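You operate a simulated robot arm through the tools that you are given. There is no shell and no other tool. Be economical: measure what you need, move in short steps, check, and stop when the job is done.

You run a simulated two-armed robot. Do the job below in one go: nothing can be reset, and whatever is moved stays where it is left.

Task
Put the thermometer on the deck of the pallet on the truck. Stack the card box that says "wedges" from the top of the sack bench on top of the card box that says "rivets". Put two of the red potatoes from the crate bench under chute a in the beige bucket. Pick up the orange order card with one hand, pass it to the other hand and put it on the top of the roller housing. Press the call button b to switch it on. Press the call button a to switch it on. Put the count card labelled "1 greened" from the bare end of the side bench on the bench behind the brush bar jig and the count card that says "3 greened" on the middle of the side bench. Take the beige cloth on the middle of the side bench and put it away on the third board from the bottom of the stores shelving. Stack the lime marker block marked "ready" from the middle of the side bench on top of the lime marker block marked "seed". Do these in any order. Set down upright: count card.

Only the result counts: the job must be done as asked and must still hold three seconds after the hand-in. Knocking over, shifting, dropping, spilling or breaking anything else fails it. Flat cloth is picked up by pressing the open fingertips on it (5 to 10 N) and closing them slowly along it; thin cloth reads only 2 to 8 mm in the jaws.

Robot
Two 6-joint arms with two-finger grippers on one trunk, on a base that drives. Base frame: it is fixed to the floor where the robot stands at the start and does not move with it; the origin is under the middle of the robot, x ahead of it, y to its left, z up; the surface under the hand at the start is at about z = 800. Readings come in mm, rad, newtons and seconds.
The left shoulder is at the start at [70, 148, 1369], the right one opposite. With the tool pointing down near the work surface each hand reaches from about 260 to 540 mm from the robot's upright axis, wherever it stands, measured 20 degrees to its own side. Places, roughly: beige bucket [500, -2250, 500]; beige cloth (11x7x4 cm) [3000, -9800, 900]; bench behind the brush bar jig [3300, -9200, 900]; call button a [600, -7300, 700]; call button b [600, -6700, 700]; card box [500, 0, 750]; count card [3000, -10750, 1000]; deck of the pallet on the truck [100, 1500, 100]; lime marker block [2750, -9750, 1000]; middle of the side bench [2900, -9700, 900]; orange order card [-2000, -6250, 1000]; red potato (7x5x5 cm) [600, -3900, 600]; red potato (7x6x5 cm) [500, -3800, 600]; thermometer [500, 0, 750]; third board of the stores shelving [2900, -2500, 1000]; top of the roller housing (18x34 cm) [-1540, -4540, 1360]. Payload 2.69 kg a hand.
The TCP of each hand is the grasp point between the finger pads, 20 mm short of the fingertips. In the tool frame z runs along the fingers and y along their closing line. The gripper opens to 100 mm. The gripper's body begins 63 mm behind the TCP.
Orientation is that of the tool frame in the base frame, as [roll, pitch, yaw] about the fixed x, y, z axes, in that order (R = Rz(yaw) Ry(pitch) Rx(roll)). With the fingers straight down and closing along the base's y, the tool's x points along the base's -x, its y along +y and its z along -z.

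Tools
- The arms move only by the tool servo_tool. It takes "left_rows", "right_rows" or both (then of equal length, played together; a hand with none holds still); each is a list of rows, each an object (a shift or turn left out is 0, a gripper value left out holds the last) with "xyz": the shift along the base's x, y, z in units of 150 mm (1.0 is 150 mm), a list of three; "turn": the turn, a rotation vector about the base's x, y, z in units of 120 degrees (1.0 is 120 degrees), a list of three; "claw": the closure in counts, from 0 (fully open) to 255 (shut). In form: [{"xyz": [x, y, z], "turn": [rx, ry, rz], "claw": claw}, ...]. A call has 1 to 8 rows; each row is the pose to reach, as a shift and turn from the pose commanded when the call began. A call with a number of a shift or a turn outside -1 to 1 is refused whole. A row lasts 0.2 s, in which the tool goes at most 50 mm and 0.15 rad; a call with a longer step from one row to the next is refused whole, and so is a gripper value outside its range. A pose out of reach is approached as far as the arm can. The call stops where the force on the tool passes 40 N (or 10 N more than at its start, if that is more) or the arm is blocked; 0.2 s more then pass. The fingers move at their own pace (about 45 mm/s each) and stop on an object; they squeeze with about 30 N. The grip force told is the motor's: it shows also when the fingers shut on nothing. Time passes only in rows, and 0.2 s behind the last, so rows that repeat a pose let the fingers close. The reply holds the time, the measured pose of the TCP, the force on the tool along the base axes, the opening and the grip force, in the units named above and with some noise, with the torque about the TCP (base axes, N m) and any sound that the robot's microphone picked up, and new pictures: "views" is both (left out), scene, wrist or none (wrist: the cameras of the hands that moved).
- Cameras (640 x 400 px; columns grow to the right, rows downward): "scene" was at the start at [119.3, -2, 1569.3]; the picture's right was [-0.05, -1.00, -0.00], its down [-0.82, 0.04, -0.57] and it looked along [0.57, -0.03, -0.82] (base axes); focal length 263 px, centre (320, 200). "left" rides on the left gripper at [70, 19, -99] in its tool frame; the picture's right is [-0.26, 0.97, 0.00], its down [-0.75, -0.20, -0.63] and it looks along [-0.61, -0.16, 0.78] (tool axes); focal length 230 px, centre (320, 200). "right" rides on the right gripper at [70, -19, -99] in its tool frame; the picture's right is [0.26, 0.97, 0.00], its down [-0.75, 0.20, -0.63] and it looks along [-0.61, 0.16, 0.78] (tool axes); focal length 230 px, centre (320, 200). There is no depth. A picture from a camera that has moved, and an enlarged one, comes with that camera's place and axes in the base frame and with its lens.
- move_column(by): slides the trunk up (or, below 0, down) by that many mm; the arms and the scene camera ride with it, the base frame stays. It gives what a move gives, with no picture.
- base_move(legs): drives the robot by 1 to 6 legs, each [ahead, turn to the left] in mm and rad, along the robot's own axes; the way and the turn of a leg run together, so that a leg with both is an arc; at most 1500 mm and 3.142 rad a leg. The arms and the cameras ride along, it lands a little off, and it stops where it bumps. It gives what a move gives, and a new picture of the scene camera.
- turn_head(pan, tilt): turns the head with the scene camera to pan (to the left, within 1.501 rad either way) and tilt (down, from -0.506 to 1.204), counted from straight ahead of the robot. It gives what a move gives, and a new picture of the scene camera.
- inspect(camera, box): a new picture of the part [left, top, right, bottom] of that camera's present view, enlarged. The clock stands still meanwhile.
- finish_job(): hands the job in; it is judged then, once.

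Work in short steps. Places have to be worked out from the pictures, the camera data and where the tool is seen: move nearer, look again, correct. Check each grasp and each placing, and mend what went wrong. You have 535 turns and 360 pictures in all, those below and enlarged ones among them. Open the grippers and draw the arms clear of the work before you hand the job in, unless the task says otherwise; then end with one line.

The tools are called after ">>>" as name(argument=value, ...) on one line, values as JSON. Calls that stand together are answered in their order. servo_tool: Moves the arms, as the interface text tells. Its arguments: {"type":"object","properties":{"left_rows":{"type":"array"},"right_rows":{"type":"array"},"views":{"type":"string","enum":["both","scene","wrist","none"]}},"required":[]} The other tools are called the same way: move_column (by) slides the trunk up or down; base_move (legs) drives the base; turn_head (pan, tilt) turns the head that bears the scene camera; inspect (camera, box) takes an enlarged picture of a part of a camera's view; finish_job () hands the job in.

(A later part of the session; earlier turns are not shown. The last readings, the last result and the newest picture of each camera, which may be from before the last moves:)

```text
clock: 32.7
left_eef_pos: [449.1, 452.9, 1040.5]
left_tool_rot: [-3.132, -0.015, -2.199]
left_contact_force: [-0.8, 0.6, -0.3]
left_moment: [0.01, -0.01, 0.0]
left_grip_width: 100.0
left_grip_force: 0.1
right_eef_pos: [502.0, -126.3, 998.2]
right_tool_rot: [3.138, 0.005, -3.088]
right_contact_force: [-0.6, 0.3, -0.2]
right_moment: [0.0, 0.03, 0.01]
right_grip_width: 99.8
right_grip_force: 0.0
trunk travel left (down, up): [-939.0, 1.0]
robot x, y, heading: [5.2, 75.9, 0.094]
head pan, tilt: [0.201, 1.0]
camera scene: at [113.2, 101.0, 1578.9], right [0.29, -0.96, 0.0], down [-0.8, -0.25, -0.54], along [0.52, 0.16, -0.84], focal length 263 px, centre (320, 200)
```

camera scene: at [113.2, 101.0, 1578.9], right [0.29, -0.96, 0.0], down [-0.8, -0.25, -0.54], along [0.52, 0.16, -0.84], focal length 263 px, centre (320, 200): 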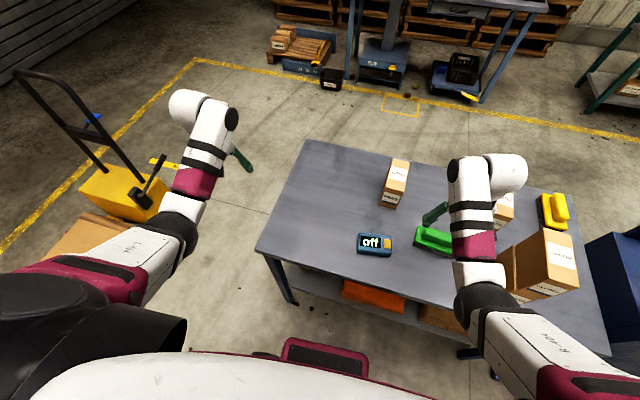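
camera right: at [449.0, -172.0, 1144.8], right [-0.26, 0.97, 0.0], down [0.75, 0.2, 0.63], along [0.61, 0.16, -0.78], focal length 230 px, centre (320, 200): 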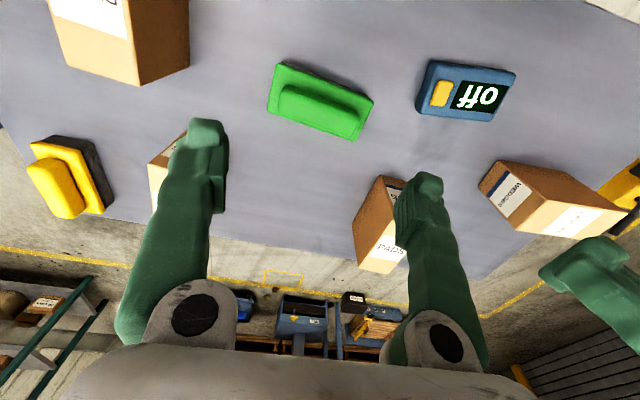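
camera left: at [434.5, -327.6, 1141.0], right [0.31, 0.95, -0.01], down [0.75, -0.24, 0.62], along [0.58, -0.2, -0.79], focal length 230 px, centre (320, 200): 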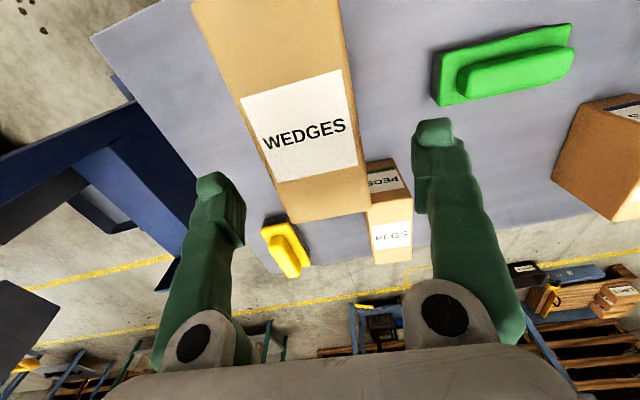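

Thermometer at ≈(475,37), long axis ≈(-0.15,0.99), 100×58 mm. Bring the right hand above it while yawing by -1.47 rad.

>>> servo_tool(right_rows=[{"xyz": [0, 0.1, 0], "turn": [0, 0, -0.07]}, {"xyz": [0, 0.2, -0.1], "turn": [0, 0, -0.14]}, {"xyz": [0, 0.3, -0.1], "turn": [0, 0, -0.21]}, {"xyz": [0, 0.4, -0.2], "turn": [0, 0, -0.28]}, {"xyz": [0, 0.5, -0.2], "turn": [0, 0, -0.35]}, {"xyz": [-0.1, 0.6, -0.3], "turn": [0, 0, -0.42]}, {"xyz": [-0.15, 0.7, -0.3], "turn": [0, 0, -0.49]}, {"xyz": [-0.18, 0.8, -0.3], "turn": [0, 0, -0.56]}], views="none")

>>> servo_tool(right_rows=[{"xyz": [0, 0.1, -0.1], "turn": [0, 0, -0.07]}, {"xyz": [0, 0.2, -0.2], "turn": [0, 0, -0.142]}, {"xyz": [0, 0.29, -0.2], "turn": [0, 0, -0.142]}, {"xyz": [0, 0.29, -0.2], "turn": [0, 0, -0.142]}], views="wrist")

```text
clock: 34.5
left_eef_pos: [452.7, 453.6, 1037.9]
left_tool_rot: [-3.132, -0.017, -2.198]
left_contact_force: [-0.4, 0.3, 0.2]
left_moment: [0.0, -0.01, 0.0]
left_grip_width: 100.0
left_grip_force: 0.1
right_eef_pos: [480.8, -15.2, 951.0]
right_tool_rot: [3.141, 0.021, 2.014]
right_contact_force: [0.0, 0.8, 0.0]
right_moment: [-0.01, -0.01, -0.04]
right_grip_width: 100.1
right_grip_force: 0.0
trunk travel left (down, up): [-939.0, 1.0]
robot x, y, heading: [4.9, 75.4, 0.094]
head pan, tilt: [0.201, 1.0]
```

```text
clock: 35.7
left_eef_pos: [451.9, 454.1, 1038.9]
left_tool_rot: [-3.132, -0.019, -2.2]
left_contact_force: [-0.2, -0.3, -0.4]
left_moment: [-0.03, 0.01, 0.0]
left_grip_width: 100.1
left_grip_force: 0.1
right_eef_pos: [490.6, -1.4, 918.9]
right_tool_rot: [3.13, 0.061, 1.691]
right_contact_force: [0.3, 0.7, -0.4]
right_moment: [0.02, 0.01, 0.01]
right_grip_width: 99.8
right_grip_force: 0.2
trunk travel left (down, up): [-939.0, 1.0]
robot x, y, heading: [4.5, 75.7, 0.095]
head pan, tilt: [0.201, 1.0]
stopped in row 4 (right hand): the arm was blocked; the commanded pose is now the measured one
camera right: at [461.9, 70.9, 1014.1], right [0.93, 0.37, 0.0], down [0.28, -0.68, 0.68], along [0.25, -0.63, -0.74], focal length 230 px, centre (320, 200)
```

right: 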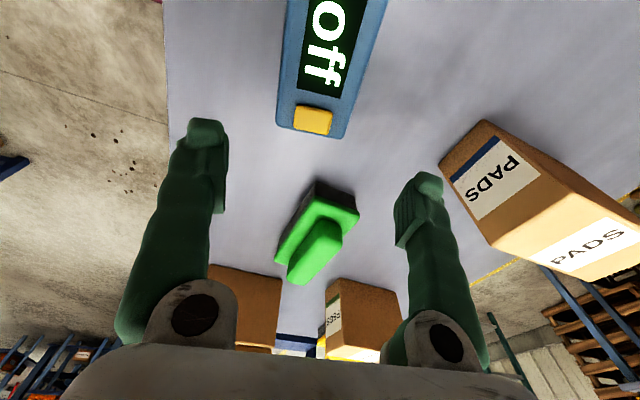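

The right arm hit its joint limit reaching inward; rotating the base left brings the thermometer to its natural side.

>>> base_move(legs=[[0, 0.32]])

```text
clock: 37.1
left_eef_pos: [308.6, 576.2, 1039.8]
left_tool_rot: [-3.134, -0.016, -1.874]
left_contact_force: [0.2, 0.6, 0.3]
left_moment: [0.03, 0.04, 0.03]
left_grip_width: 100.1
left_grip_force: 0.1
right_eef_pos: [488.8, 154.9, 916.5]
right_tool_rot: [3.137, 0.061, 2.012]
right_contact_force: [0.2, -0.6, -0.9]
right_moment: [-0.02, 0.04, 0.0]
right_grip_width: 100.1
right_grip_force: 0.0
trunk travel left (down, up): [-939.0, 1.0]
robot x, y, heading: [4.2, 75.2, 0.421]
head pan, tilt: [0.201, 1.0]
camera scene: at [105.5, 136.3, 1578.4], right [0.58, -0.81, 0.0], down [-0.69, -0.49, -0.54], along [0.44, 0.31, -0.84], focal length 263 px, centre (320, 200)
```

scene: 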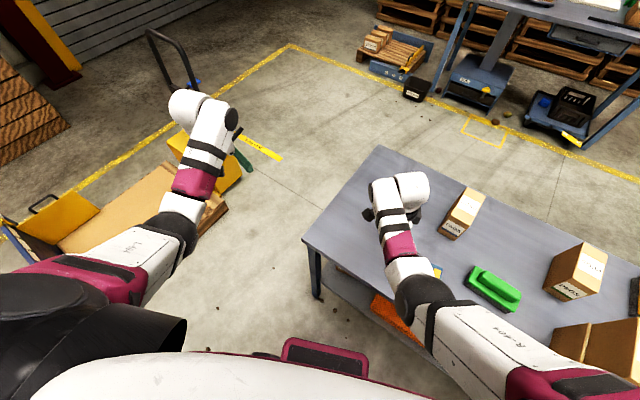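

Now level and yaw to 1.725 and move above the thermometer.

>>> servo_tool(right_rows=[{"xyz": [-0.03, -0.25, 0], "turn": [0.013, 0.006, -0.05]}, {"xyz": [-0.06, -0.5, 0], "turn": [0.026, 0.0124, -0.1]}, {"xyz": [-0.1, -0.78, 0], "turn": [0.026, 0.0124, -0.137]}, {"xyz": [-0.1, -0.78, 0], "turn": [0.026, 0.0124, -0.137]}], views="wrist")

```text
clock: 38.1
left_eef_pos: [308.3, 576.5, 1038.7]
left_tool_rot: [-3.134, -0.018, -1.873]
left_contact_force: [-0.1, 0.3, -0.1]
left_moment: [0.01, 0.01, -0.01]
left_grip_width: 99.9
left_grip_force: 0.1
right_eef_pos: [471.0, 37.9, 915.0]
right_tool_rot: [-3.138, 0.002, 1.725]
right_contact_force: [0.0, -0.2, 0.0]
right_moment: [0.0, 0.0, 0.01]
right_grip_width: 100.0
right_grip_force: 0.1
trunk travel left (down, up): [-939.0, 1.0]
robot x, y, heading: [5.2, 73.5, 0.418]
head pan, tilt: [0.201, 1.0]
camera right: at [442.7, 104.6, 1016.7], right [0.92, 0.4, 0.0], down [0.31, -0.71, 0.63], along [0.25, -0.58, -0.78], focal length 230 px, centre (320, 200)
```

right: 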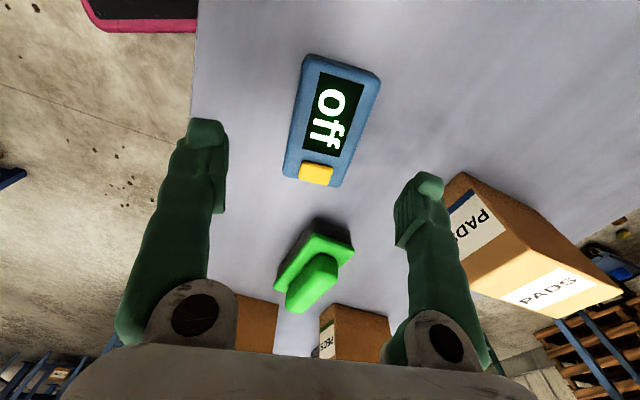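

Centre refines to ≈(477,38). Descend to TCP z≈823 and close.

>>> servo_tool(right_rows=[{"xyz": [0.04, 0, -0.25], "turn": [0, 0, 0.012]}, {"xyz": [0.04, 0, -0.45], "turn": [0, 0, 0.012]}, {"xyz": [0.04, 0, -0.6], "turn": [0, 0, 0.012]}, {"xyz": [0.04, 0, -0.6], "turn": [0, 0, 0.012], "claw": 255}, {"xyz": [0.04, 0, -0.6], "turn": [0, 0, 0.012]}, {"xyz": [0.04, 0, -0.6], "turn": [0, 0, 0.012]}, {"xyz": [0.04, 0, -0.6], "turn": [0, 0, 0.012]}], views="wrist")

```text
clock: 39.7
left_eef_pos: [308.7, 576.3, 1039.0]
left_tool_rot: [-3.133, -0.018, -1.875]
left_contact_force: [-0.1, 0.1, 0.9]
left_moment: [0.01, -0.05, -0.02]
left_grip_width: 100.3
left_grip_force: 0.0
right_eef_pos: [477.9, 36.0, 827.3]
right_tool_rot: [-3.138, 0.002, 1.75]
right_contact_force: [0.1, -0.9, 0.0]
right_moment: [0.05, 0.0, -0.04]
right_grip_width: 61.2
right_grip_force: 30.2
trunk travel left (down, up): [-939.0, 1.0]
robot x, y, heading: [2.2, 75.3, 0.42]
head pan, tilt: [0.201, 1.0]
camera right: at [447.1, 101.5, 927.1], right [0.9, 0.43, 0.0], down [0.33, -0.7, 0.63], along [0.27, -0.57, -0.78], focal length 230 px, centre (320, 200)
```

right: 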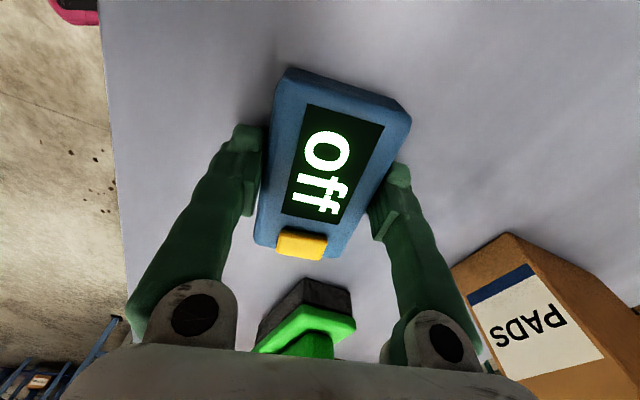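

Gripped. Lift to ~z 960 and then back away and turn left toward the pallet truck.

>>> servo_tool(right_rows=[{"xyz": [0, 0, 0.3]}, {"xyz": [0, 0, 0.6]}, {"xyz": [0, 0, 0.9]}], views="none")

>>> base_move(legs=[[-250, 0], [0, 1.15]])

>>> turn_head(pan=0.0, tilt=0.8)

```text
clock: 40.5
left_eef_pos: [309.3, 575.9, 1039.8]
left_tool_rot: [-3.133, -0.016, -1.874]
left_contact_force: [0.3, -0.4, 0.3]
left_moment: [0.0, 0.0, 0.05]
left_grip_width: 100.0
left_grip_force: 0.0
right_eef_pos: [478.6, 37.2, 962.3]
right_tool_rot: [-3.139, 0.004, 1.752]
right_contact_force: [-0.4, -0.3, -1.4]
right_moment: [-0.02, 0.03, 0.02]
right_grip_width: 61.1
right_grip_force: 29.9
trunk travel left (down, up): [-939.0, 1.0]
robot x, y, heading: [5.7, 72.8, 0.416]
head pan, tilt: [0.201, 1.0]
```

```text
clock: 45.1
left_eef_pos: [-546.0, 462.5, 1040.9]
left_tool_rot: [-3.135, -0.017, -0.739]
left_contact_force: [-0.8, 0.3, -0.4]
left_moment: [-0.02, -0.01, 0.02]
left_grip_width: 100.0
left_grip_force: 0.0
right_eef_pos: [14.0, 390.4, 961.7]
right_tool_rot: [-3.14, 0.001, 2.889]
right_contact_force: [0.2, -0.1, -0.6]
right_moment: [-0.01, 0.03, 0.01]
right_grip_width: 61.3
right_grip_force: 29.9
trunk travel left (down, up): [-939.0, 1.0]
robot x, y, heading: [-219.3, -26.0, 1.553]
head pan, tilt: [0.201, 1.0]
camera scene: at [-233.5, 95.6, 1578.4], right [0.98, 0.18, 0.0], down [0.15, -0.83, -0.54], along [-0.1, 0.53, -0.84], focal length 263 px, centre (320, 200)
```

scene: 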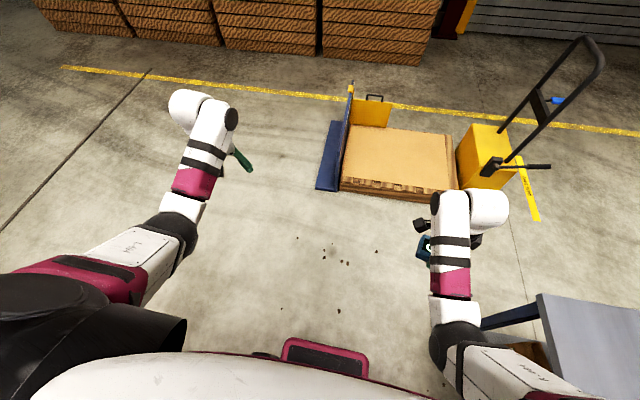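

```text
clock: 45.9
left_eef_pos: [-546.3, 461.6, 1039.2]
left_tool_rot: [-3.133, -0.018, -0.739]
left_contact_force: [0.0, 0.1, -0.1]
left_moment: [0.01, 0.05, -0.03]
left_grip_width: 100.3
left_grip_force: 0.0
right_eef_pos: [15.5, 390.1, 960.4]
right_tool_rot: [-3.138, 0.001, 2.888]
right_contact_force: [-0.1, -0.3, -1.5]
right_moment: [0.02, -0.02, -0.01]
right_grip_width: 60.7
right_grip_force: 30.0
trunk travel left (down, up): [-939.0, 1.0]
robot x, y, heading: [-217.8, -25.0, 1.556]
head pan, tilt: [0.0, 0.799]
camera scene: at [-220.1, 107.6, 1593.5], right [1.0, -0.01, 0.0], down [-0.01, -0.72, -0.7], along [0.01, 0.7, -0.72], focal length 263 px, centre (320, 200)
```

scene: 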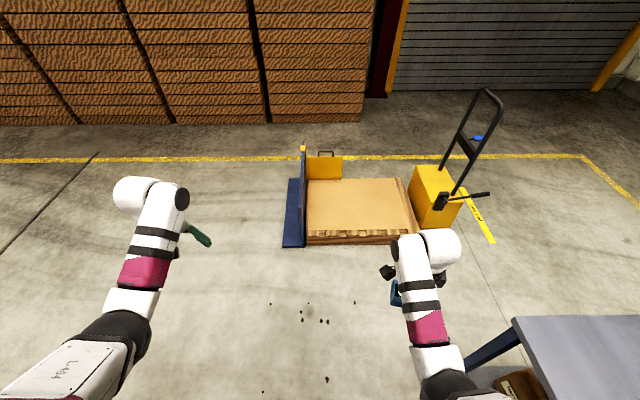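

Pallet deck spans x≈-270..455, y≈1205..1750. I'll aim at (250,1330). First tuck the left hand inward, then drive there.

>>> servo_tool(left_rows=[{"xyz": [0.3, 0.07, 0]}, {"xyz": [0.6, 0.14, 0]}, {"xyz": [0.85, 0.2, 0]}], views="none")

>>> base_move(legs=[[0, -0.34], [940, 0], [0, 0.35]])

```text
clock: 46.7
left_eef_pos: [-415.2, 492.0, 1041.3]
left_tool_rot: [-3.135, -0.016, -0.736]
left_contact_force: [-0.2, 0.4, 0.0]
left_moment: [-0.01, -0.02, 0.04]
left_grip_width: 99.9
left_grip_force: 0.0
left hand out of reach, approached as far as the arm can: row 1
right_eef_pos: [15.5, 390.0, 962.8]
right_tool_rot: [-3.139, 0.002, 2.888]
right_contact_force: [-0.3, 0.2, -1.1]
right_moment: [-0.02, 0.03, 0.01]
right_grip_width: 60.9
right_grip_force: 29.9
trunk travel left (down, up): [-939.0, 1.0]
robot x, y, heading: [-218.7, -22.3, 1.555]
head pan, tilt: [0.0, 0.799]
```

```text
clock: 53.8
left_eef_pos: [-102.2, 1377.1, 1040.6]
left_tool_rot: [-3.134, -0.016, -0.719]
left_contact_force: [1.1, -0.3, -0.5]
left_moment: [0.01, -0.04, 0.01]
left_grip_width: 100.2
left_grip_force: 0.0
right_eef_pos: [332.9, 1284.6, 961.8]
right_tool_rot: [-3.137, 0.002, 2.908]
right_contact_force: [-0.7, -0.2, -1.6]
right_moment: [0.02, 0.02, 0.0]
right_grip_width: 61.1
right_grip_force: 29.5
trunk travel left (down, up): [-939.0, 1.0]
robot x, y, heading: [104.5, 865.1, 1.577]
head pan, tilt: [0.0, 0.799]
camera scene: at [103.9, 997.2, 1593.5], right [1.0, 0.0, 0.0], down [0.0, -0.72, -0.7], along [0.0, 0.7, -0.72], focal length 263 px, centre (320, 200)
```

scene: 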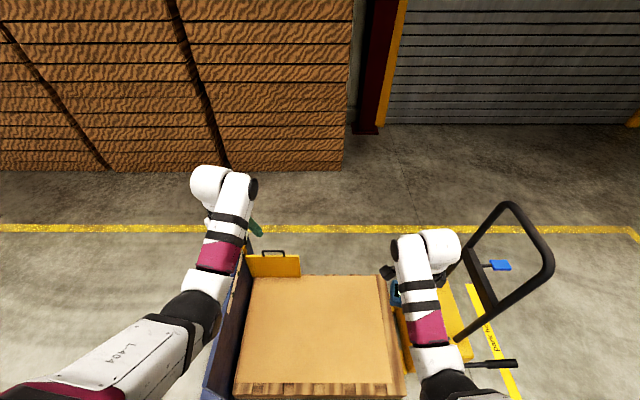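

Right hand is near the truck's side. Shift it inward over the deck (to ≈(210,1340)) then lower the trunk.

>>> servo_tool(right_rows=[{"xyz": [-0.27, 0.12, -0.1]}, {"xyz": [-0.54, 0.24, -0.2]}, {"xyz": [-0.8, 0.37, -0.3]}], views="none")

>>> move_column(by=-400)

>>> turn_head(pan=0.0, tilt=0.9)

```text
clock: 54.6
left_eef_pos: [-103.3, 1377.6, 1040.6]
left_tool_rot: [-3.133, -0.017, -0.718]
left_contact_force: [0.3, 0.4, -0.3]
left_moment: [-0.01, -0.03, 0.02]
left_grip_width: 99.8
left_grip_force: 0.0
right_eef_pos: [209.7, 1342.6, 917.1]
right_tool_rot: [-3.137, 0.006, 2.907]
right_contact_force: [-1.1, 0.8, -1.1]
right_moment: [0.01, 0.0, 0.05]
right_grip_width: 60.7
right_grip_force: 29.3
trunk travel left (down, up): [-939.0, 1.0]
robot x, y, heading: [107.3, 861.8, 1.575]
head pan, tilt: [0.0, 0.799]
```

```text
clock: 58.4
left_eef_pos: [-103.7, 1376.5, 641.5]
left_tool_rot: [-3.134, -0.018, -0.719]
left_contact_force: [0.0, 0.4, -0.1]
left_moment: [-0.02, 0.0, -0.02]
left_grip_width: 100.1
left_grip_force: 0.1
right_eef_pos: [210.6, 1341.7, 518.5]
right_tool_rot: [-3.138, 0.002, 2.907]
right_contact_force: [-0.1, 1.1, -1.5]
right_moment: [-0.01, 0.03, -0.02]
right_grip_width: 61.0
right_grip_force: 30.4
trunk travel left (down, up): [-539.0, 401.0]
robot x, y, heading: [105.7, 862.6, 1.58]
head pan, tilt: [0.0, 0.799]
```

```text
clock: 59.1
left_eef_pos: [-102.7, 1376.6, 641.2]
left_tool_rot: [-3.134, -0.016, -0.719]
left_contact_force: [-0.1, -0.4, 0.3]
left_moment: [-0.04, 0.0, -0.02]
left_grip_width: 100.0
left_grip_force: 0.1
right_eef_pos: [211.3, 1342.6, 517.2]
right_tool_rot: [-3.138, 0.002, 2.908]
right_contact_force: [0.1, 0.3, -1.6]
right_moment: [0.02, 0.02, 0.0]
right_grip_width: 60.9
right_grip_force: 30.0
trunk travel left (down, up): [-539.0, 401.0]
robot x, y, heading: [107.0, 863.1, 1.573]
head pan, tilt: [0.0, 0.901]
camera scene: at [101.7, 992.0, 1185.6], right [1.0, 0.0, 0.0], down [0.0, -0.78, -0.62], along [0.0, 0.62, -0.78], focal length 263 px, centre (320, 200)
```

scene: 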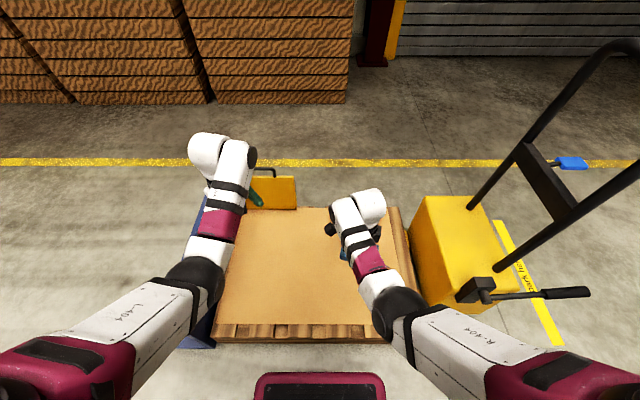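

Arms are clear of the truck. Lower 300 mm more, then servo down to contact.

>>> move_column(by=-300)

>>> inspect(camera="right", box=[0, 0, 640, 400])

```text
clock: 62.1
left_eef_pos: [-103.7, 1376.0, 341.1]
left_tool_rot: [-3.131, -0.018, -0.719]
left_contact_force: [-0.3, -0.3, 0.1]
left_moment: [0.04, 0.01, 0.02]
left_grip_width: 100.1
left_grip_force: 0.1
right_eef_pos: [209.5, 1341.1, 219.4]
right_tool_rot: [-3.138, 0.0, 2.908]
right_contact_force: [1.1, 0.2, -1.9]
right_moment: [0.02, 0.02, 0.02]
right_grip_width: 61.0
right_grip_force: 29.9
trunk travel left (down, up): [-239.0, 701.0]
robot x, y, heading: [108.0, 864.5, 1.57]
head pan, tilt: [0.0, 0.901]
```

```text
1.00 times, centred on (320, 200) of right (not enlarged: the box is as wide or as high as the picture)
camera zoom: at [137.6, 1339.4, 317.9], right [-0.03, 1.0, 0.0], down [0.78, 0.02, 0.63], along [0.63, 0.01, -0.78], focal length 230 px, centre (320, 200)
```

zoom: 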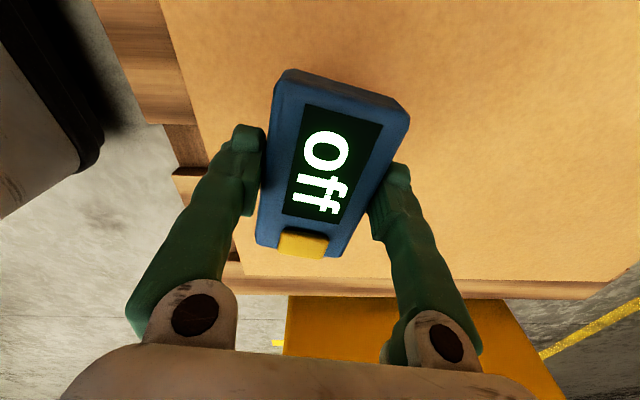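

Lower in small steps to feel the deck.

>>> servo_tool(right_rows=[{"xyz": [0, 0, -0.15]}, {"xyz": [0, 0, -0.25]}, {"xyz": [0, 0, -0.27]}, {"xyz": [0, 0, -0.29]}, {"xyz": [0, 0, -0.31]}, {"xyz": [0, 0, -0.33]}, {"xyz": [0, 0, -0.35]}], views="wrist")

```text
clock: 63.7
left_eef_pos: [-103.6, 1376.7, 340.8]
left_tool_rot: [-3.134, -0.018, -0.72]
left_contact_force: [0.3, 0.2, -0.6]
left_moment: [0.0, 0.01, 0.03]
left_grip_width: 100.0
left_grip_force: 0.0
right_eef_pos: [211.4, 1341.0, 166.8]
right_tool_rot: [-3.138, 0.004, 2.907]
right_contact_force: [0.0, 0.1, -1.1]
right_moment: [0.0, 0.04, -0.02]
right_grip_width: 61.0
right_grip_force: 29.8
trunk travel left (down, up): [-239.0, 701.0]
robot x, y, heading: [106.6, 868.1, 1.574]
head pan, tilt: [0.0, 0.901]
camera right: at [138.1, 1339.1, 265.8], right [-0.03, 1.0, 0.0], down [0.78, 0.02, 0.63], along [0.63, 0.01, -0.78], focal length 230 px, centre (320, 200)
```

right: 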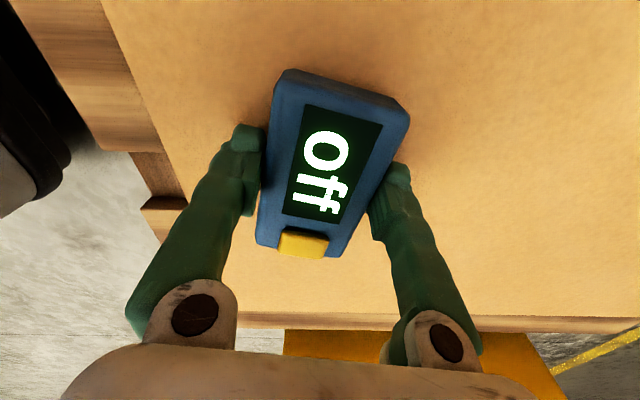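

No contact yet; continue down slowly.

>>> servo_tool(right_rows=[{"xyz": [0, 0, -0.02]}, {"xyz": [0, 0, -0.04]}, {"xyz": [0, 0, -0.06]}, {"xyz": [0, 0, -0.08]}, {"xyz": [0, 0, -0.1]}], views="none")

```text
clock: 64.9
left_eef_pos: [-103.4, 1376.0, 342.4]
left_tool_rot: [-3.131, -0.016, -0.719]
left_contact_force: [0.7, 1.2, 0.2]
left_moment: [0.0, -0.01, 0.01]
left_grip_width: 99.9
left_grip_force: 0.0
right_eef_pos: [209.3, 1342.5, 152.8]
right_tool_rot: [-3.141, 0.003, 2.908]
right_contact_force: [0.6, -5.0, 14.5]
right_moment: [-0.33, 0.0, 0.08]
right_grip_width: 60.9
right_grip_force: 30.0
trunk travel left (down, up): [-239.0, 701.0]
robot x, y, heading: [107.5, 864.9, 1.567]
head pan, tilt: [0.0, 0.901]
```

Contact (14.5 N) at z≈153. Release and rise.

>>> servo_tool(right_rows=[{"xyz": [0, 0, 0.01], "claw": 0}, {"xyz": [0, 0, 0.01]}, {"xyz": [0, 0, 0.01]}, {"xyz": [0, 0, 0.2]}, {"xyz": [0, 0, 0.5]}, {"xyz": [0, 0, 0.8]}], views="wrist")

```text
clock: 66.3
left_eef_pos: [-102.1, 1376.1, 341.0]
left_tool_rot: [-3.133, -0.02, -0.72]
left_contact_force: [1.0, 0.0, 0.6]
left_moment: [-0.03, 0.0, -0.01]
left_grip_width: 99.8
left_grip_force: 0.0
right_eef_pos: [222.3, 1340.3, 272.0]
right_tool_rot: [3.14, 0.021, 2.899]
right_contact_force: [-0.2, 0.3, -0.7]
right_moment: [-0.02, -0.02, 0.01]
right_grip_width: 100.3
right_grip_force: 0.1
trunk travel left (down, up): [-239.0, 701.0]
robot x, y, heading: [103.0, 864.1, 1.579]
head pan, tilt: [0.0, 0.901]
camera right: at [147.7, 1339.9, 369.5], right [-0.02, 1.0, 0.0], down [0.77, 0.02, 0.64], along [0.64, 0.01, -0.77], focal length 230 px, centre (320, 200)
```

right: 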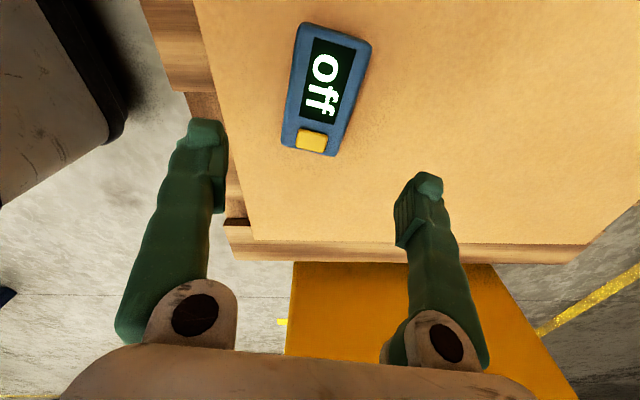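

Thermometer is on the deck. Raise the trunk, back off, and head toward the potatoes along the aisle (x≈-200).

>>> move_column(by=500)

>>> base_move(legs=[[-300, 0], [0, 2.64], [640, 0], [0, 0.5]])

>>> turn_head(pan=0.0, tilt=0.35)

```text
refused: 500 is not a number from -400 to 400
```

```text
clock: 79.2
left_eef_pos: [45.7, -517.6, 341.3]
left_tool_rot: [-3.133, -0.018, 2.456]
left_contact_force: [0.3, 0.0, -0.5]
left_moment: [-0.01, 0.0, -0.01]
left_grip_width: 100.0
left_grip_force: 0.1
right_eef_pos: [-278.3, -494.1, 271.5]
right_tool_rot: [3.135, 0.016, -0.212]
right_contact_force: [-0.7, -0.2, 0.7]
right_moment: [0.0, -0.02, 0.01]
right_grip_width: 100.1
right_grip_force: 0.1
trunk travel left (down, up): [-239.0, 701.0]
robot x, y, heading: [-177.0, -15.5, -1.534]
head pan, tilt: [0.0, 0.901]
camera scene: at [-176.8, -135.8, 885.6], right [-1.0, -0.04, 0.0], down [-0.03, 0.78, -0.62], along [0.02, -0.62, -0.78], focal length 263 px, centre (320, 200)
```

scene: 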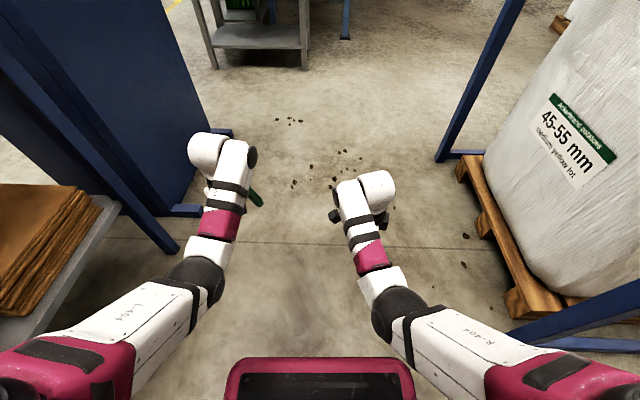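

```text
clock: 80.2
left_eef_pos: [46.2, -515.4, 341.7]
left_tool_rot: [-3.133, -0.016, 2.456]
left_contact_force: [-0.2, 0.4, 0.5]
left_moment: [-0.03, 0.03, 0.01]
left_grip_width: 100.0
left_grip_force: 0.1
right_eef_pos: [-279.9, -493.8, 273.0]
right_tool_rot: [3.136, 0.018, -0.209]
right_contact_force: [1.2, 0.8, -0.4]
right_moment: [0.0, 0.0, 0.0]
right_grip_width: 100.0
right_grip_force: 0.2
trunk travel left (down, up): [-239.0, 701.0]
robot x, y, heading: [-177.2, -12.8, -1.533]
head pan, tilt: [0.0, 0.351]
camera scene: at [-176.3, -153.4, 933.1], right [-1.0, -0.04, 0.0], down [-0.01, 0.34, -0.94], along [0.03, -0.94, -0.34], focal length 263 px, centre (320, 200)
```

scene: 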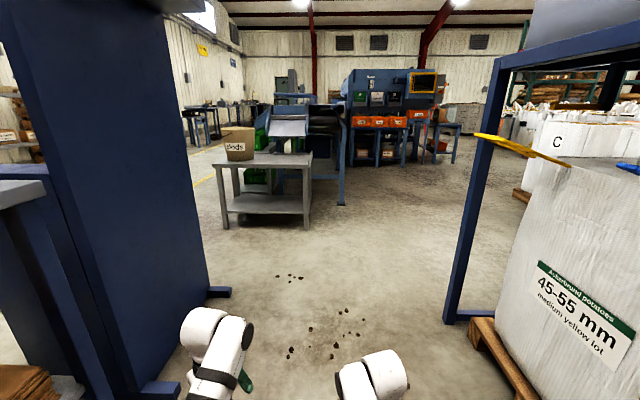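

Path ahead is clear; the grey stand holds the beige bucket. Raise the trunk and drive ahead along the aisle.

>>> move_column(by=400)

>>> base_move(legs=[[0, -0.12], [1300, 0]])

```text
clock: 84.0
left_eef_pos: [45.9, -517.1, 741.7]
left_tool_rot: [-3.134, -0.017, 2.455]
left_contact_force: [0.0, 0.4, -1.0]
left_moment: [0.0, 0.01, 0.0]
left_grip_width: 100.0
left_grip_force: 0.0
right_eef_pos: [-279.6, -495.7, 672.7]
right_tool_rot: [3.136, 0.017, -0.211]
right_contact_force: [0.0, -0.3, 0.5]
right_moment: [0.01, -0.04, 0.01]
right_grip_width: 100.1
right_grip_force: 0.0
trunk travel left (down, up): [-639.0, 301.0]
robot x, y, heading: [-178.9, -13.5, -1.536]
head pan, tilt: [0.0, 0.351]
```

```text
clock: 91.2
left_eef_pos: [-114.7, -1837.9, 740.3]
left_tool_rot: [-3.131, -0.017, 2.344]
left_contact_force: [0.3, 0.8, 0.0]
left_moment: [0.01, 0.0, -0.02]
left_grip_width: 99.9
left_grip_force: 0.0
right_eef_pos: [-436.4, -1779.9, 673.0]
right_tool_rot: [3.136, 0.017, -0.322]
right_contact_force: [0.1, -0.1, 0.5]
right_moment: [0.01, -0.01, 0.01]
right_grip_width: 100.1
right_grip_force: 0.0
trunk travel left (down, up): [-639.0, 301.0]
robot x, y, heading: [-285.0, -1309.7, -1.651]
head pan, tilt: [0.0, 0.351]
camera scene: at [-296.1, -1452.6, 1333.2], right [-1.0, 0.07, 0.0], down [0.03, 0.34, -0.94], along [-0.07, -0.94, -0.34], focal length 263 px, centre (320, 200)
```

scene: 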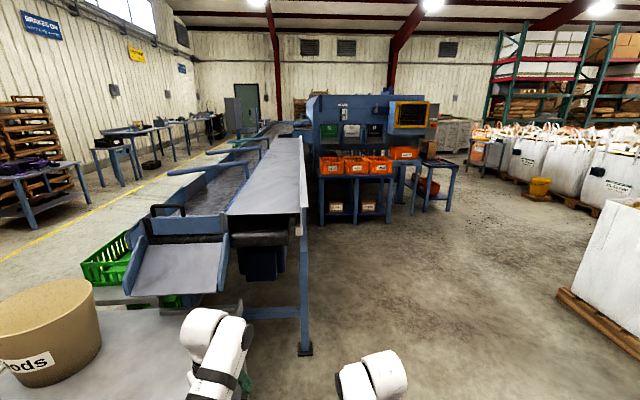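

Bucket on the stand at left. I need to find the crate bench at (600,-3900): look left with head.

>>> turn_head(pan=0.5, tilt=0.35)

>>> inspect(camera="scene", box=[240, 90, 560, 290])

```text
clock: 92.1
left_eef_pos: [-114.8, -1837.3, 741.3]
left_tool_rot: [-3.133, -0.018, 2.344]
left_contact_force: [0.1, -0.1, 0.0]
left_moment: [-0.02, -0.01, 0.0]
left_grip_width: 100.0
left_grip_force: 0.0
right_eef_pos: [-437.4, -1779.7, 672.3]
right_tool_rot: [3.135, 0.019, -0.324]
right_contact_force: [0.6, -0.7, 1.0]
right_moment: [0.0, -0.02, -0.03]
right_grip_width: 99.9
right_grip_force: 0.0
trunk travel left (down, up): [-639.0, 301.0]
robot x, y, heading: [-280.6, -1314.8, -1.643]
head pan, tilt: [0.499, 0.351]
camera scene: at [-250.9, -1444.6, 1333.2], right [-0.91, -0.41, 0.0], down [-0.14, 0.31, -0.94], along [0.39, -0.86, -0.34], focal length 263 px, centre (320, 200)
```

scene: 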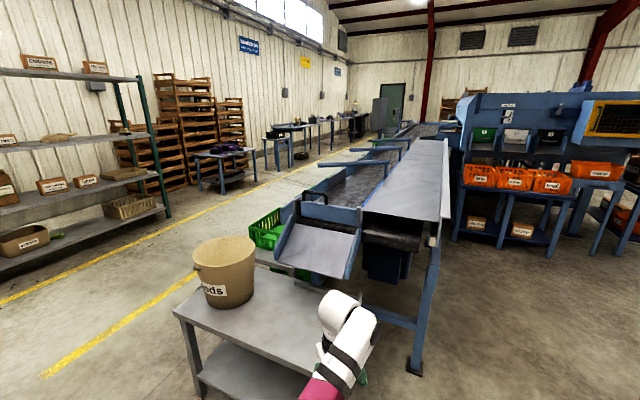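

```text
2.00 times, centred on (400, 190) of scene
camera zoom: at [-250.9, -1444.6, 1333.2], right [-0.91, -0.41, 0.0], down [-0.14, 0.31, -0.94], along [0.39, -0.86, -0.34], focal length 526 px, centre (160, 220)
```

zoom: 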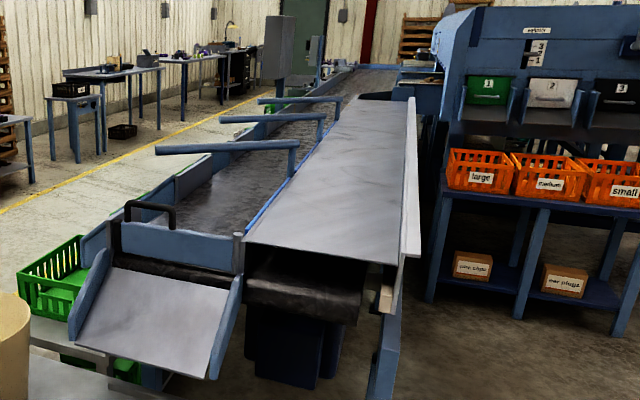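

The crates benches appear along the left side of the conveyor. I go through the gap (y≈-1690) to the walkway at x≈1300.

>>> base_move(legs=[[370, 0], [0, 1.643], [1000, 0]])

```text
clock: 103.3
left_eef_pos: [1210.5, -1443.7, 741.3]
left_tool_rot: [-3.135, -0.018, -2.266]
left_contact_force: [0.5, -0.6, -0.5]
left_moment: [0.04, -0.02, 0.0]
left_grip_width: 100.0
left_grip_force: 0.0
right_eef_pos: [1184.2, -1769.8, 672.6]
right_tool_rot: [3.135, 0.019, 1.348]
right_contact_force: [-0.1, -0.2, 0.0]
right_moment: [0.01, -0.03, 0.03]
right_grip_width: 100.0
right_grip_force: 0.2
trunk travel left (down, up): [-639.0, 301.0]
robot x, y, heading: [702.3, -1664.0, 0.029]
head pan, tilt: [0.499, 0.351]
camera scene: at [831.0, -1613.7, 1333.2], right [0.5, -0.87, 0.0], down [-0.3, -0.17, -0.94], along [0.81, 0.47, -0.34], focal length 263 px, centre (320, 200)
```

scene: 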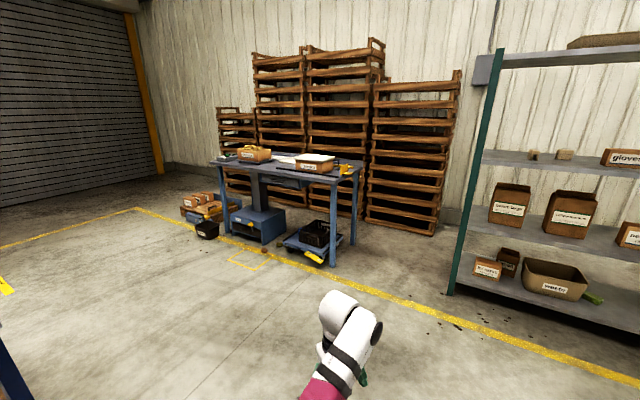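

Continue to x≈1330, turn to face -y, and look toward the conveyor.

>>> base_move(legs=[[600, 0], [0, -1.6], [1000, 0]])

>>> turn_head(pan=-0.4, tilt=0.4)

```text
clock: 115.4
left_eef_pos: [1488.6, -3167.3, 741.1]
left_tool_rot: [-3.132, -0.017, 2.402]
left_contact_force: [0.4, 0.0, 0.3]
left_moment: [0.0, 0.01, 0.0]
left_grip_width: 100.0
left_grip_force: 0.2
right_eef_pos: [1163.1, -3129.2, 672.4]
right_tool_rot: [3.136, 0.018, -0.264]
right_contact_force: [0.0, 0.6, 0.4]
right_moment: [0.02, 0.03, -0.01]
right_grip_width: 99.9
right_grip_force: 0.0
trunk travel left (down, up): [-639.0, 301.0]
robot x, y, heading: [1290.5, -2653.7, -1.585]
head pan, tilt: [0.499, 0.351]
camera scene: at [1329.2, -2784.1, 1333.2], right [-0.89, -0.47, 0.0], down [-0.16, 0.3, -0.94], along [0.44, -0.83, -0.34], focal length 263 px, centre (320, 200)
```

scene: 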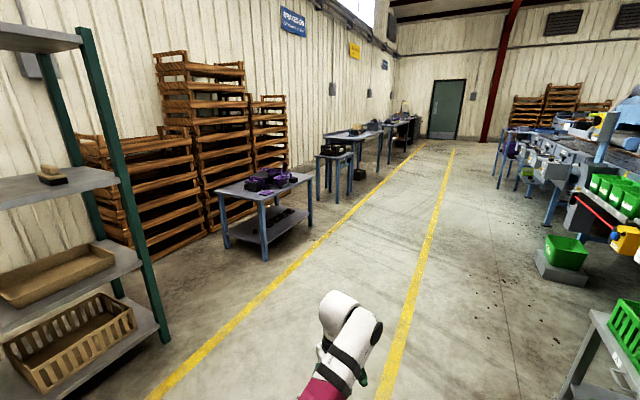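

```text
clock: 116.6
left_eef_pos: [1488.6, -3169.0, 740.6]
left_tool_rot: [-3.132, -0.016, 2.402]
left_contact_force: [-0.5, 0.4, 0.5]
left_moment: [-0.01, 0.0, -0.01]
left_grip_width: 99.9
left_grip_force: 0.0
right_eef_pos: [1161.8, -3128.7, 672.7]
right_tool_rot: [3.134, 0.019, -0.264]
right_contact_force: [0.6, 0.2, -0.2]
right_moment: [0.03, 0.01, 0.02]
right_grip_width: 100.0
right_grip_force: 0.1
trunk travel left (down, up): [-639.0, 301.0]
robot x, y, heading: [1291.5, -2648.6, -1.582]
head pan, tilt: [-0.4, 0.4]
camera scene: at [1248.7, -2786.5, 1328.6], right [-0.92, 0.4, 0.0], down [0.16, 0.36, -0.92], along [-0.37, -0.84, -0.39], focal length 263 px, centre (320, 200)
```

scene: 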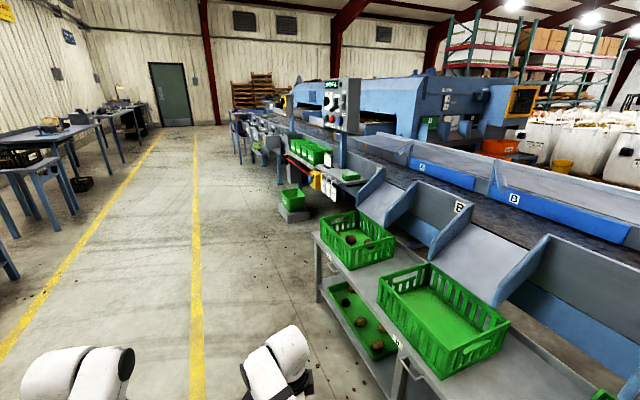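

>>> inspect(camera="scene", box=[280, 170, 560, 390])

```text
1.82 times, centred on (420, 280) of scene
camera zoom: at [1248.7, -2786.5, 1328.6], right [-0.92, 0.4, 0.0], down [0.16, 0.36, -0.92], along [-0.37, -0.84, -0.39], focal length 478 px, centre (138, 54)
```

zoom: 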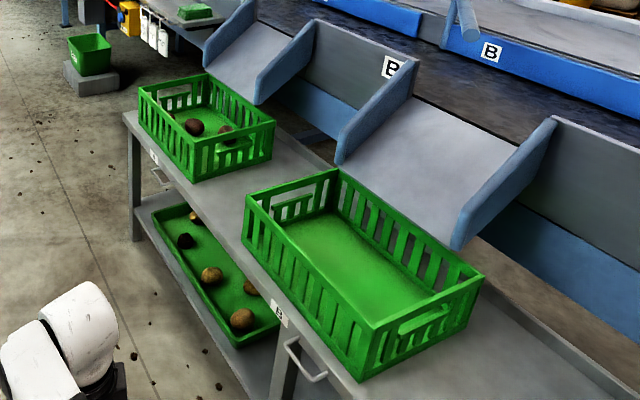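

Far crate is under chute A with potatoes. Raise trunk, drive alongside it, and turn to face it.

>>> move_column(by=250)

>>> base_move(legs=[[1170, 0], [0, -1.56]])

>>> turn_head(pan=0.0, tilt=0.8)

```text
clock: 119.2
left_eef_pos: [1488.5, -3168.2, 990.5]
left_tool_rot: [-3.133, -0.017, 2.404]
left_contact_force: [1.1, -0.4, 0.6]
left_moment: [0.04, -0.01, 0.03]
left_grip_width: 100.0
left_grip_force: 0.0
right_eef_pos: [1162.8, -3130.4, 922.8]
right_tool_rot: [3.135, 0.02, -0.263]
right_contact_force: [0.2, -0.7, -0.1]
right_moment: [0.01, -0.05, 0.01]
right_grip_width: 100.1
right_grip_force: 0.1
trunk travel left (down, up): [-889.0, 51.0]
robot x, y, heading: [1287.0, -2655.5, -1.585]
head pan, tilt: [-0.4, 0.4]
```

```text
clock: 128.9
left_eef_pos: [749.5, -4006.5, 990.1]
left_tool_rot: [-3.134, -0.018, 0.832]
left_contact_force: [-0.1, 0.5, 1.0]
left_moment: [0.02, -0.04, 0.04]
left_grip_width: 100.0
left_grip_force: 0.0
right_eef_pos: [787.8, -3683.3, 923.9]
right_tool_rot: [3.132, 0.018, -1.834]
right_contact_force: [-0.2, 0.7, 0.2]
right_moment: [0.0, -0.04, 0.02]
right_grip_width: 99.8
right_grip_force: 0.0
trunk travel left (down, up): [-889.0, 51.0]
robot x, y, heading: [1264.7, -3811.1, 3.128]
head pan, tilt: [-0.4, 0.4]
camera scene: at [1127.2, -3770.1, 1578.7], right [0.4, 0.91, 0.0], down [0.36, -0.16, -0.92], along [-0.84, 0.37, -0.39], focal length 263 px, centre (320, 200)
```

scene: 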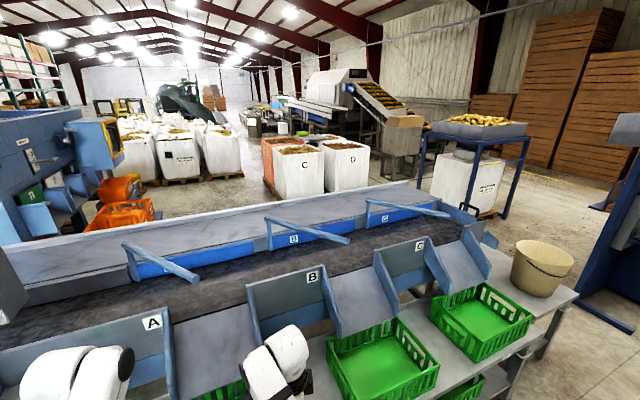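

```text
clock: 129.8
left_eef_pos: [748.2, -4006.6, 992.5]
left_tool_rot: [-3.133, -0.017, 0.831]
left_contact_force: [-0.4, 0.6, -0.1]
left_moment: [0.01, 0.01, -0.05]
left_grip_width: 100.1
left_grip_force: 0.1
right_eef_pos: [787.7, -3682.7, 923.6]
right_tool_rot: [3.133, 0.017, -1.836]
right_contact_force: [-0.1, -0.1, 0.7]
right_moment: [-0.01, 0.01, -0.03]
right_grip_width: 99.9
right_grip_force: 0.0
trunk travel left (down, up): [-889.0, 51.0]
robot x, y, heading: [1262.8, -3810.2, 3.127]
head pan, tilt: [0.0, 0.799]
camera scene: at [1131.3, -3805.4, 1543.6], right [0.02, 1.0, 0.0], down [0.72, -0.01, -0.7], along [-0.7, 0.01, -0.72], focal length 263 px, centre (320, 200)
```

scene: 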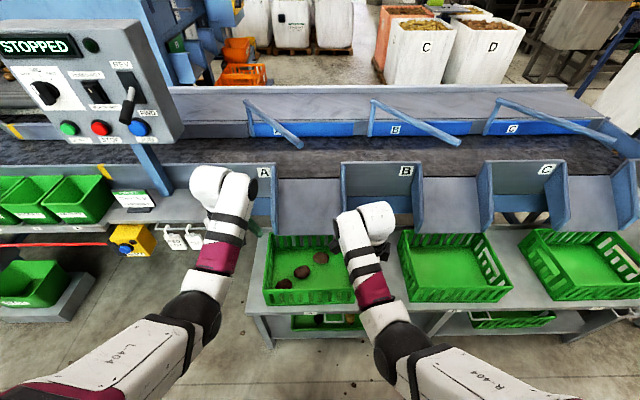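

Crate A is ahead between the hands. Zoom in on it.

>>> inspect(camera="scene", box=[240, 220, 380, 320])

```text
4.00 times, centred on (310, 270) of scene
camera zoom: at [1131.3, -3805.4, 1543.6], right [0.02, 1.0, 0.0], down [0.72, -0.01, -0.7], along [-0.7, 0.01, -0.72], focal length 1052 px, centre (360, -80)
```

zoom: 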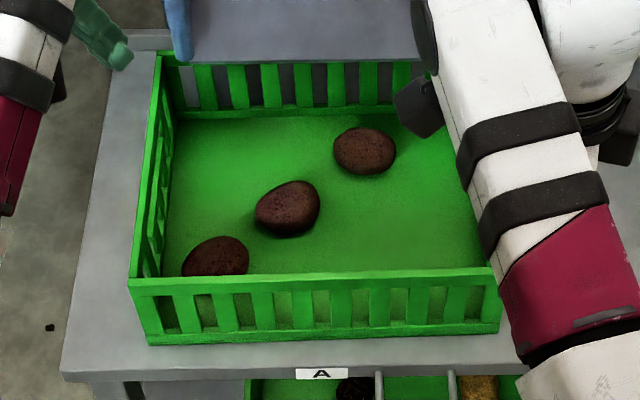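

Three reddish potatoes; P2≈(610,-3870) and P3≈(545,-3791) match the listed places. Drive 200 mm closer and swing the right hand out of view for a look.

>>> base_move(legs=[[200, 0]])

>>> turn_head(pan=0.0, tilt=1.05)

>>> inspect(camera="right", box=[0, 0, 640, 400])

```text
clock: 131.3
left_eef_pos: [555.6, -4004.1, 992.9]
left_tool_rot: [-3.129, -0.013, 0.835]
left_contact_force: [1.0, 0.8, 0.4]
left_moment: [0.0, 0.05, -0.03]
left_grip_width: 99.9
left_grip_force: 0.1
right_eef_pos: [594.2, -3681.1, 925.9]
right_tool_rot: [3.13, 0.015, -1.836]
right_contact_force: [1.0, -0.1, 0.1]
right_moment: [0.0, 0.02, -0.01]
right_grip_width: 99.7
right_grip_force: 0.1
trunk travel left (down, up): [-889.0, 51.0]
robot x, y, heading: [1068.5, -3805.8, 3.128]
head pan, tilt: [0.0, 0.799]
camera scene: at [940.2, -3802.5, 1544.2], right [0.02, 1.0, 0.0], down [0.71, -0.01, -0.7], along [-0.7, 0.01, -0.71], focal length 263 px, centre (320, 200)
```

scene: 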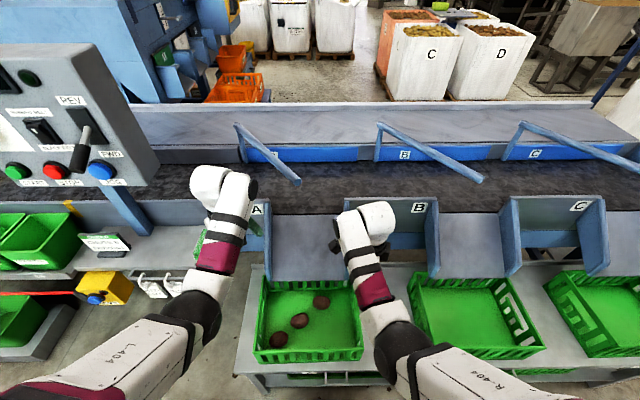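

```text
clock: 132.1
left_eef_pos: [551.7, -4003.7, 991.0]
left_tool_rot: [-3.134, -0.017, 0.832]
left_contact_force: [0.9, 0.8, -0.1]
left_moment: [-0.01, -0.06, 0.02]
left_grip_width: 99.9
left_grip_force: 0.0
right_eef_pos: [588.8, -3680.0, 923.6]
right_tool_rot: [3.132, 0.019, -1.834]
right_contact_force: [-0.5, -0.9, -0.7]
right_moment: [0.02, 0.03, 0.0]
right_grip_width: 100.1
right_grip_force: 0.1
trunk travel left (down, up): [-889.0, 51.0]
robot x, y, heading: [1069.5, -3810.1, 3.125]
head pan, tilt: [0.0, 1.051]
camera scene: at [947.8, -3802.7, 1525.0], right [0.02, 1.0, 0.0], down [0.87, -0.01, -0.5], along [-0.5, 0.01, -0.87], focal length 263 px, centre (320, 200)
```

scene: 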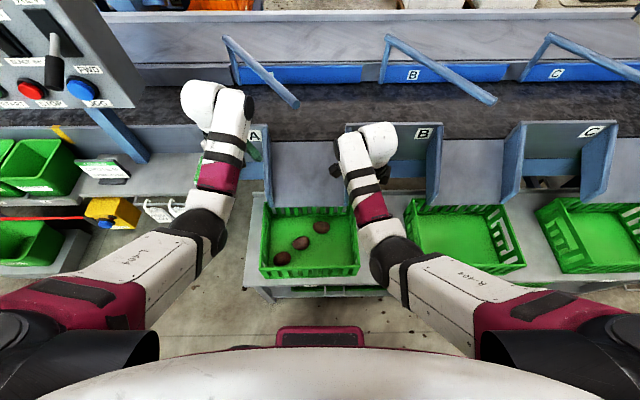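

```text
1.00 times, centred on (320, 200) of right (not enlarged: the box is as wide or as high as the picture)
camera zoom: at [589.4, -3754.2, 1021.9], right [-1.0, 0.0, 0.0], down [0.0, 0.76, 0.64], along [0.0, 0.64, -0.76], focal length 230 px, centre (320, 200)
```

zoom: 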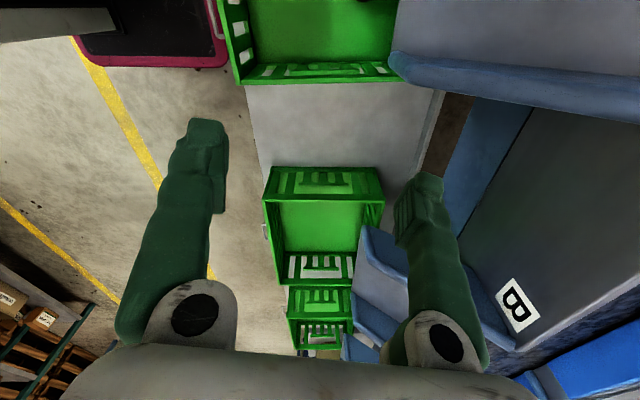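

I'll pick P3 with the right hand and P2 with the left, sequentially. Move the right hand above P3.

>>> servo_tool(right_rows=[{"xyz": [-0.12, -0.25, 0], "turn": [0, 0, 0.06]}, {"xyz": [-0.24, -0.5, 0], "turn": [0, 0, 0.12]}, {"xyz": [-0.33, -0.74, 0], "turn": [0, 0, 0.126]}, {"xyz": [-0.33, -0.74, 0], "turn": [0, 0, 0.126]}], views="none")

>>> move_column(by=-130)

>>> inspect(camera="right", box=[0, 0, 640, 400])

```text
clock: 133.1
left_eef_pos: [552.1, -4005.5, 990.7]
left_tool_rot: [-3.132, -0.017, 0.832]
left_contact_force: [-0.2, 0.4, -0.2]
left_moment: [-0.01, 0.0, 0.01]
left_grip_width: 100.0
left_grip_force: 0.1
right_eef_pos: [541.9, -3794.4, 924.8]
right_tool_rot: [3.134, 0.016, -1.57]
right_contact_force: [0.2, 0.0, 1.0]
right_moment: [0.01, 0.0, 0.03]
right_grip_width: 100.1
right_grip_force: 0.1
trunk travel left (down, up): [-889.0, 51.0]
robot x, y, heading: [1069.9, -3809.1, 3.131]
head pan, tilt: [0.0, 1.051]
```

```text
clock: 134.7
left_eef_pos: [552.3, -4004.9, 861.4]
left_tool_rot: [-3.132, -0.017, 0.833]
left_contact_force: [0.1, 0.2, -0.6]
left_moment: [0.02, -0.01, 0.0]
left_grip_width: 100.0
left_grip_force: 0.0
right_eef_pos: [540.0, -3791.7, 795.7]
right_tool_rot: [3.133, 0.016, -1.571]
right_contact_force: [0.9, -0.4, 0.1]
right_moment: [-0.01, -0.03, 0.01]
right_grip_width: 100.1
right_grip_force: 0.1
trunk travel left (down, up): [-759.0, 181.0]
robot x, y, heading: [1066.0, -3805.1, 3.126]
head pan, tilt: [0.0, 1.051]
```

```text
1.00 times, centred on (320, 200) of right (not enlarged: the box is as wide or as high as the picture)
camera zoom: at [559.7, -3865.1, 893.9], right [-0.97, -0.26, 0.0], down [-0.2, 0.74, 0.64], along [-0.17, 0.62, -0.76], focal length 230 px, centre (320, 200)
```

zoom: 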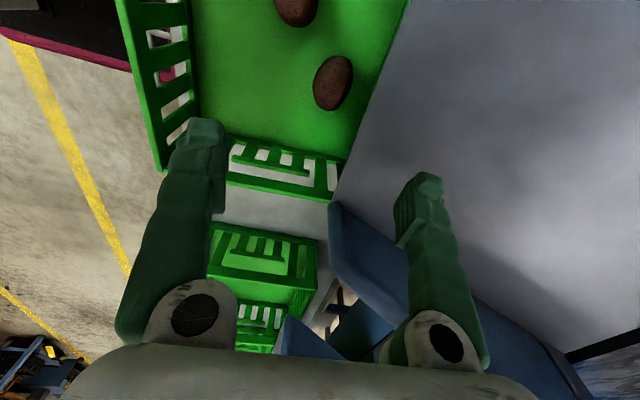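

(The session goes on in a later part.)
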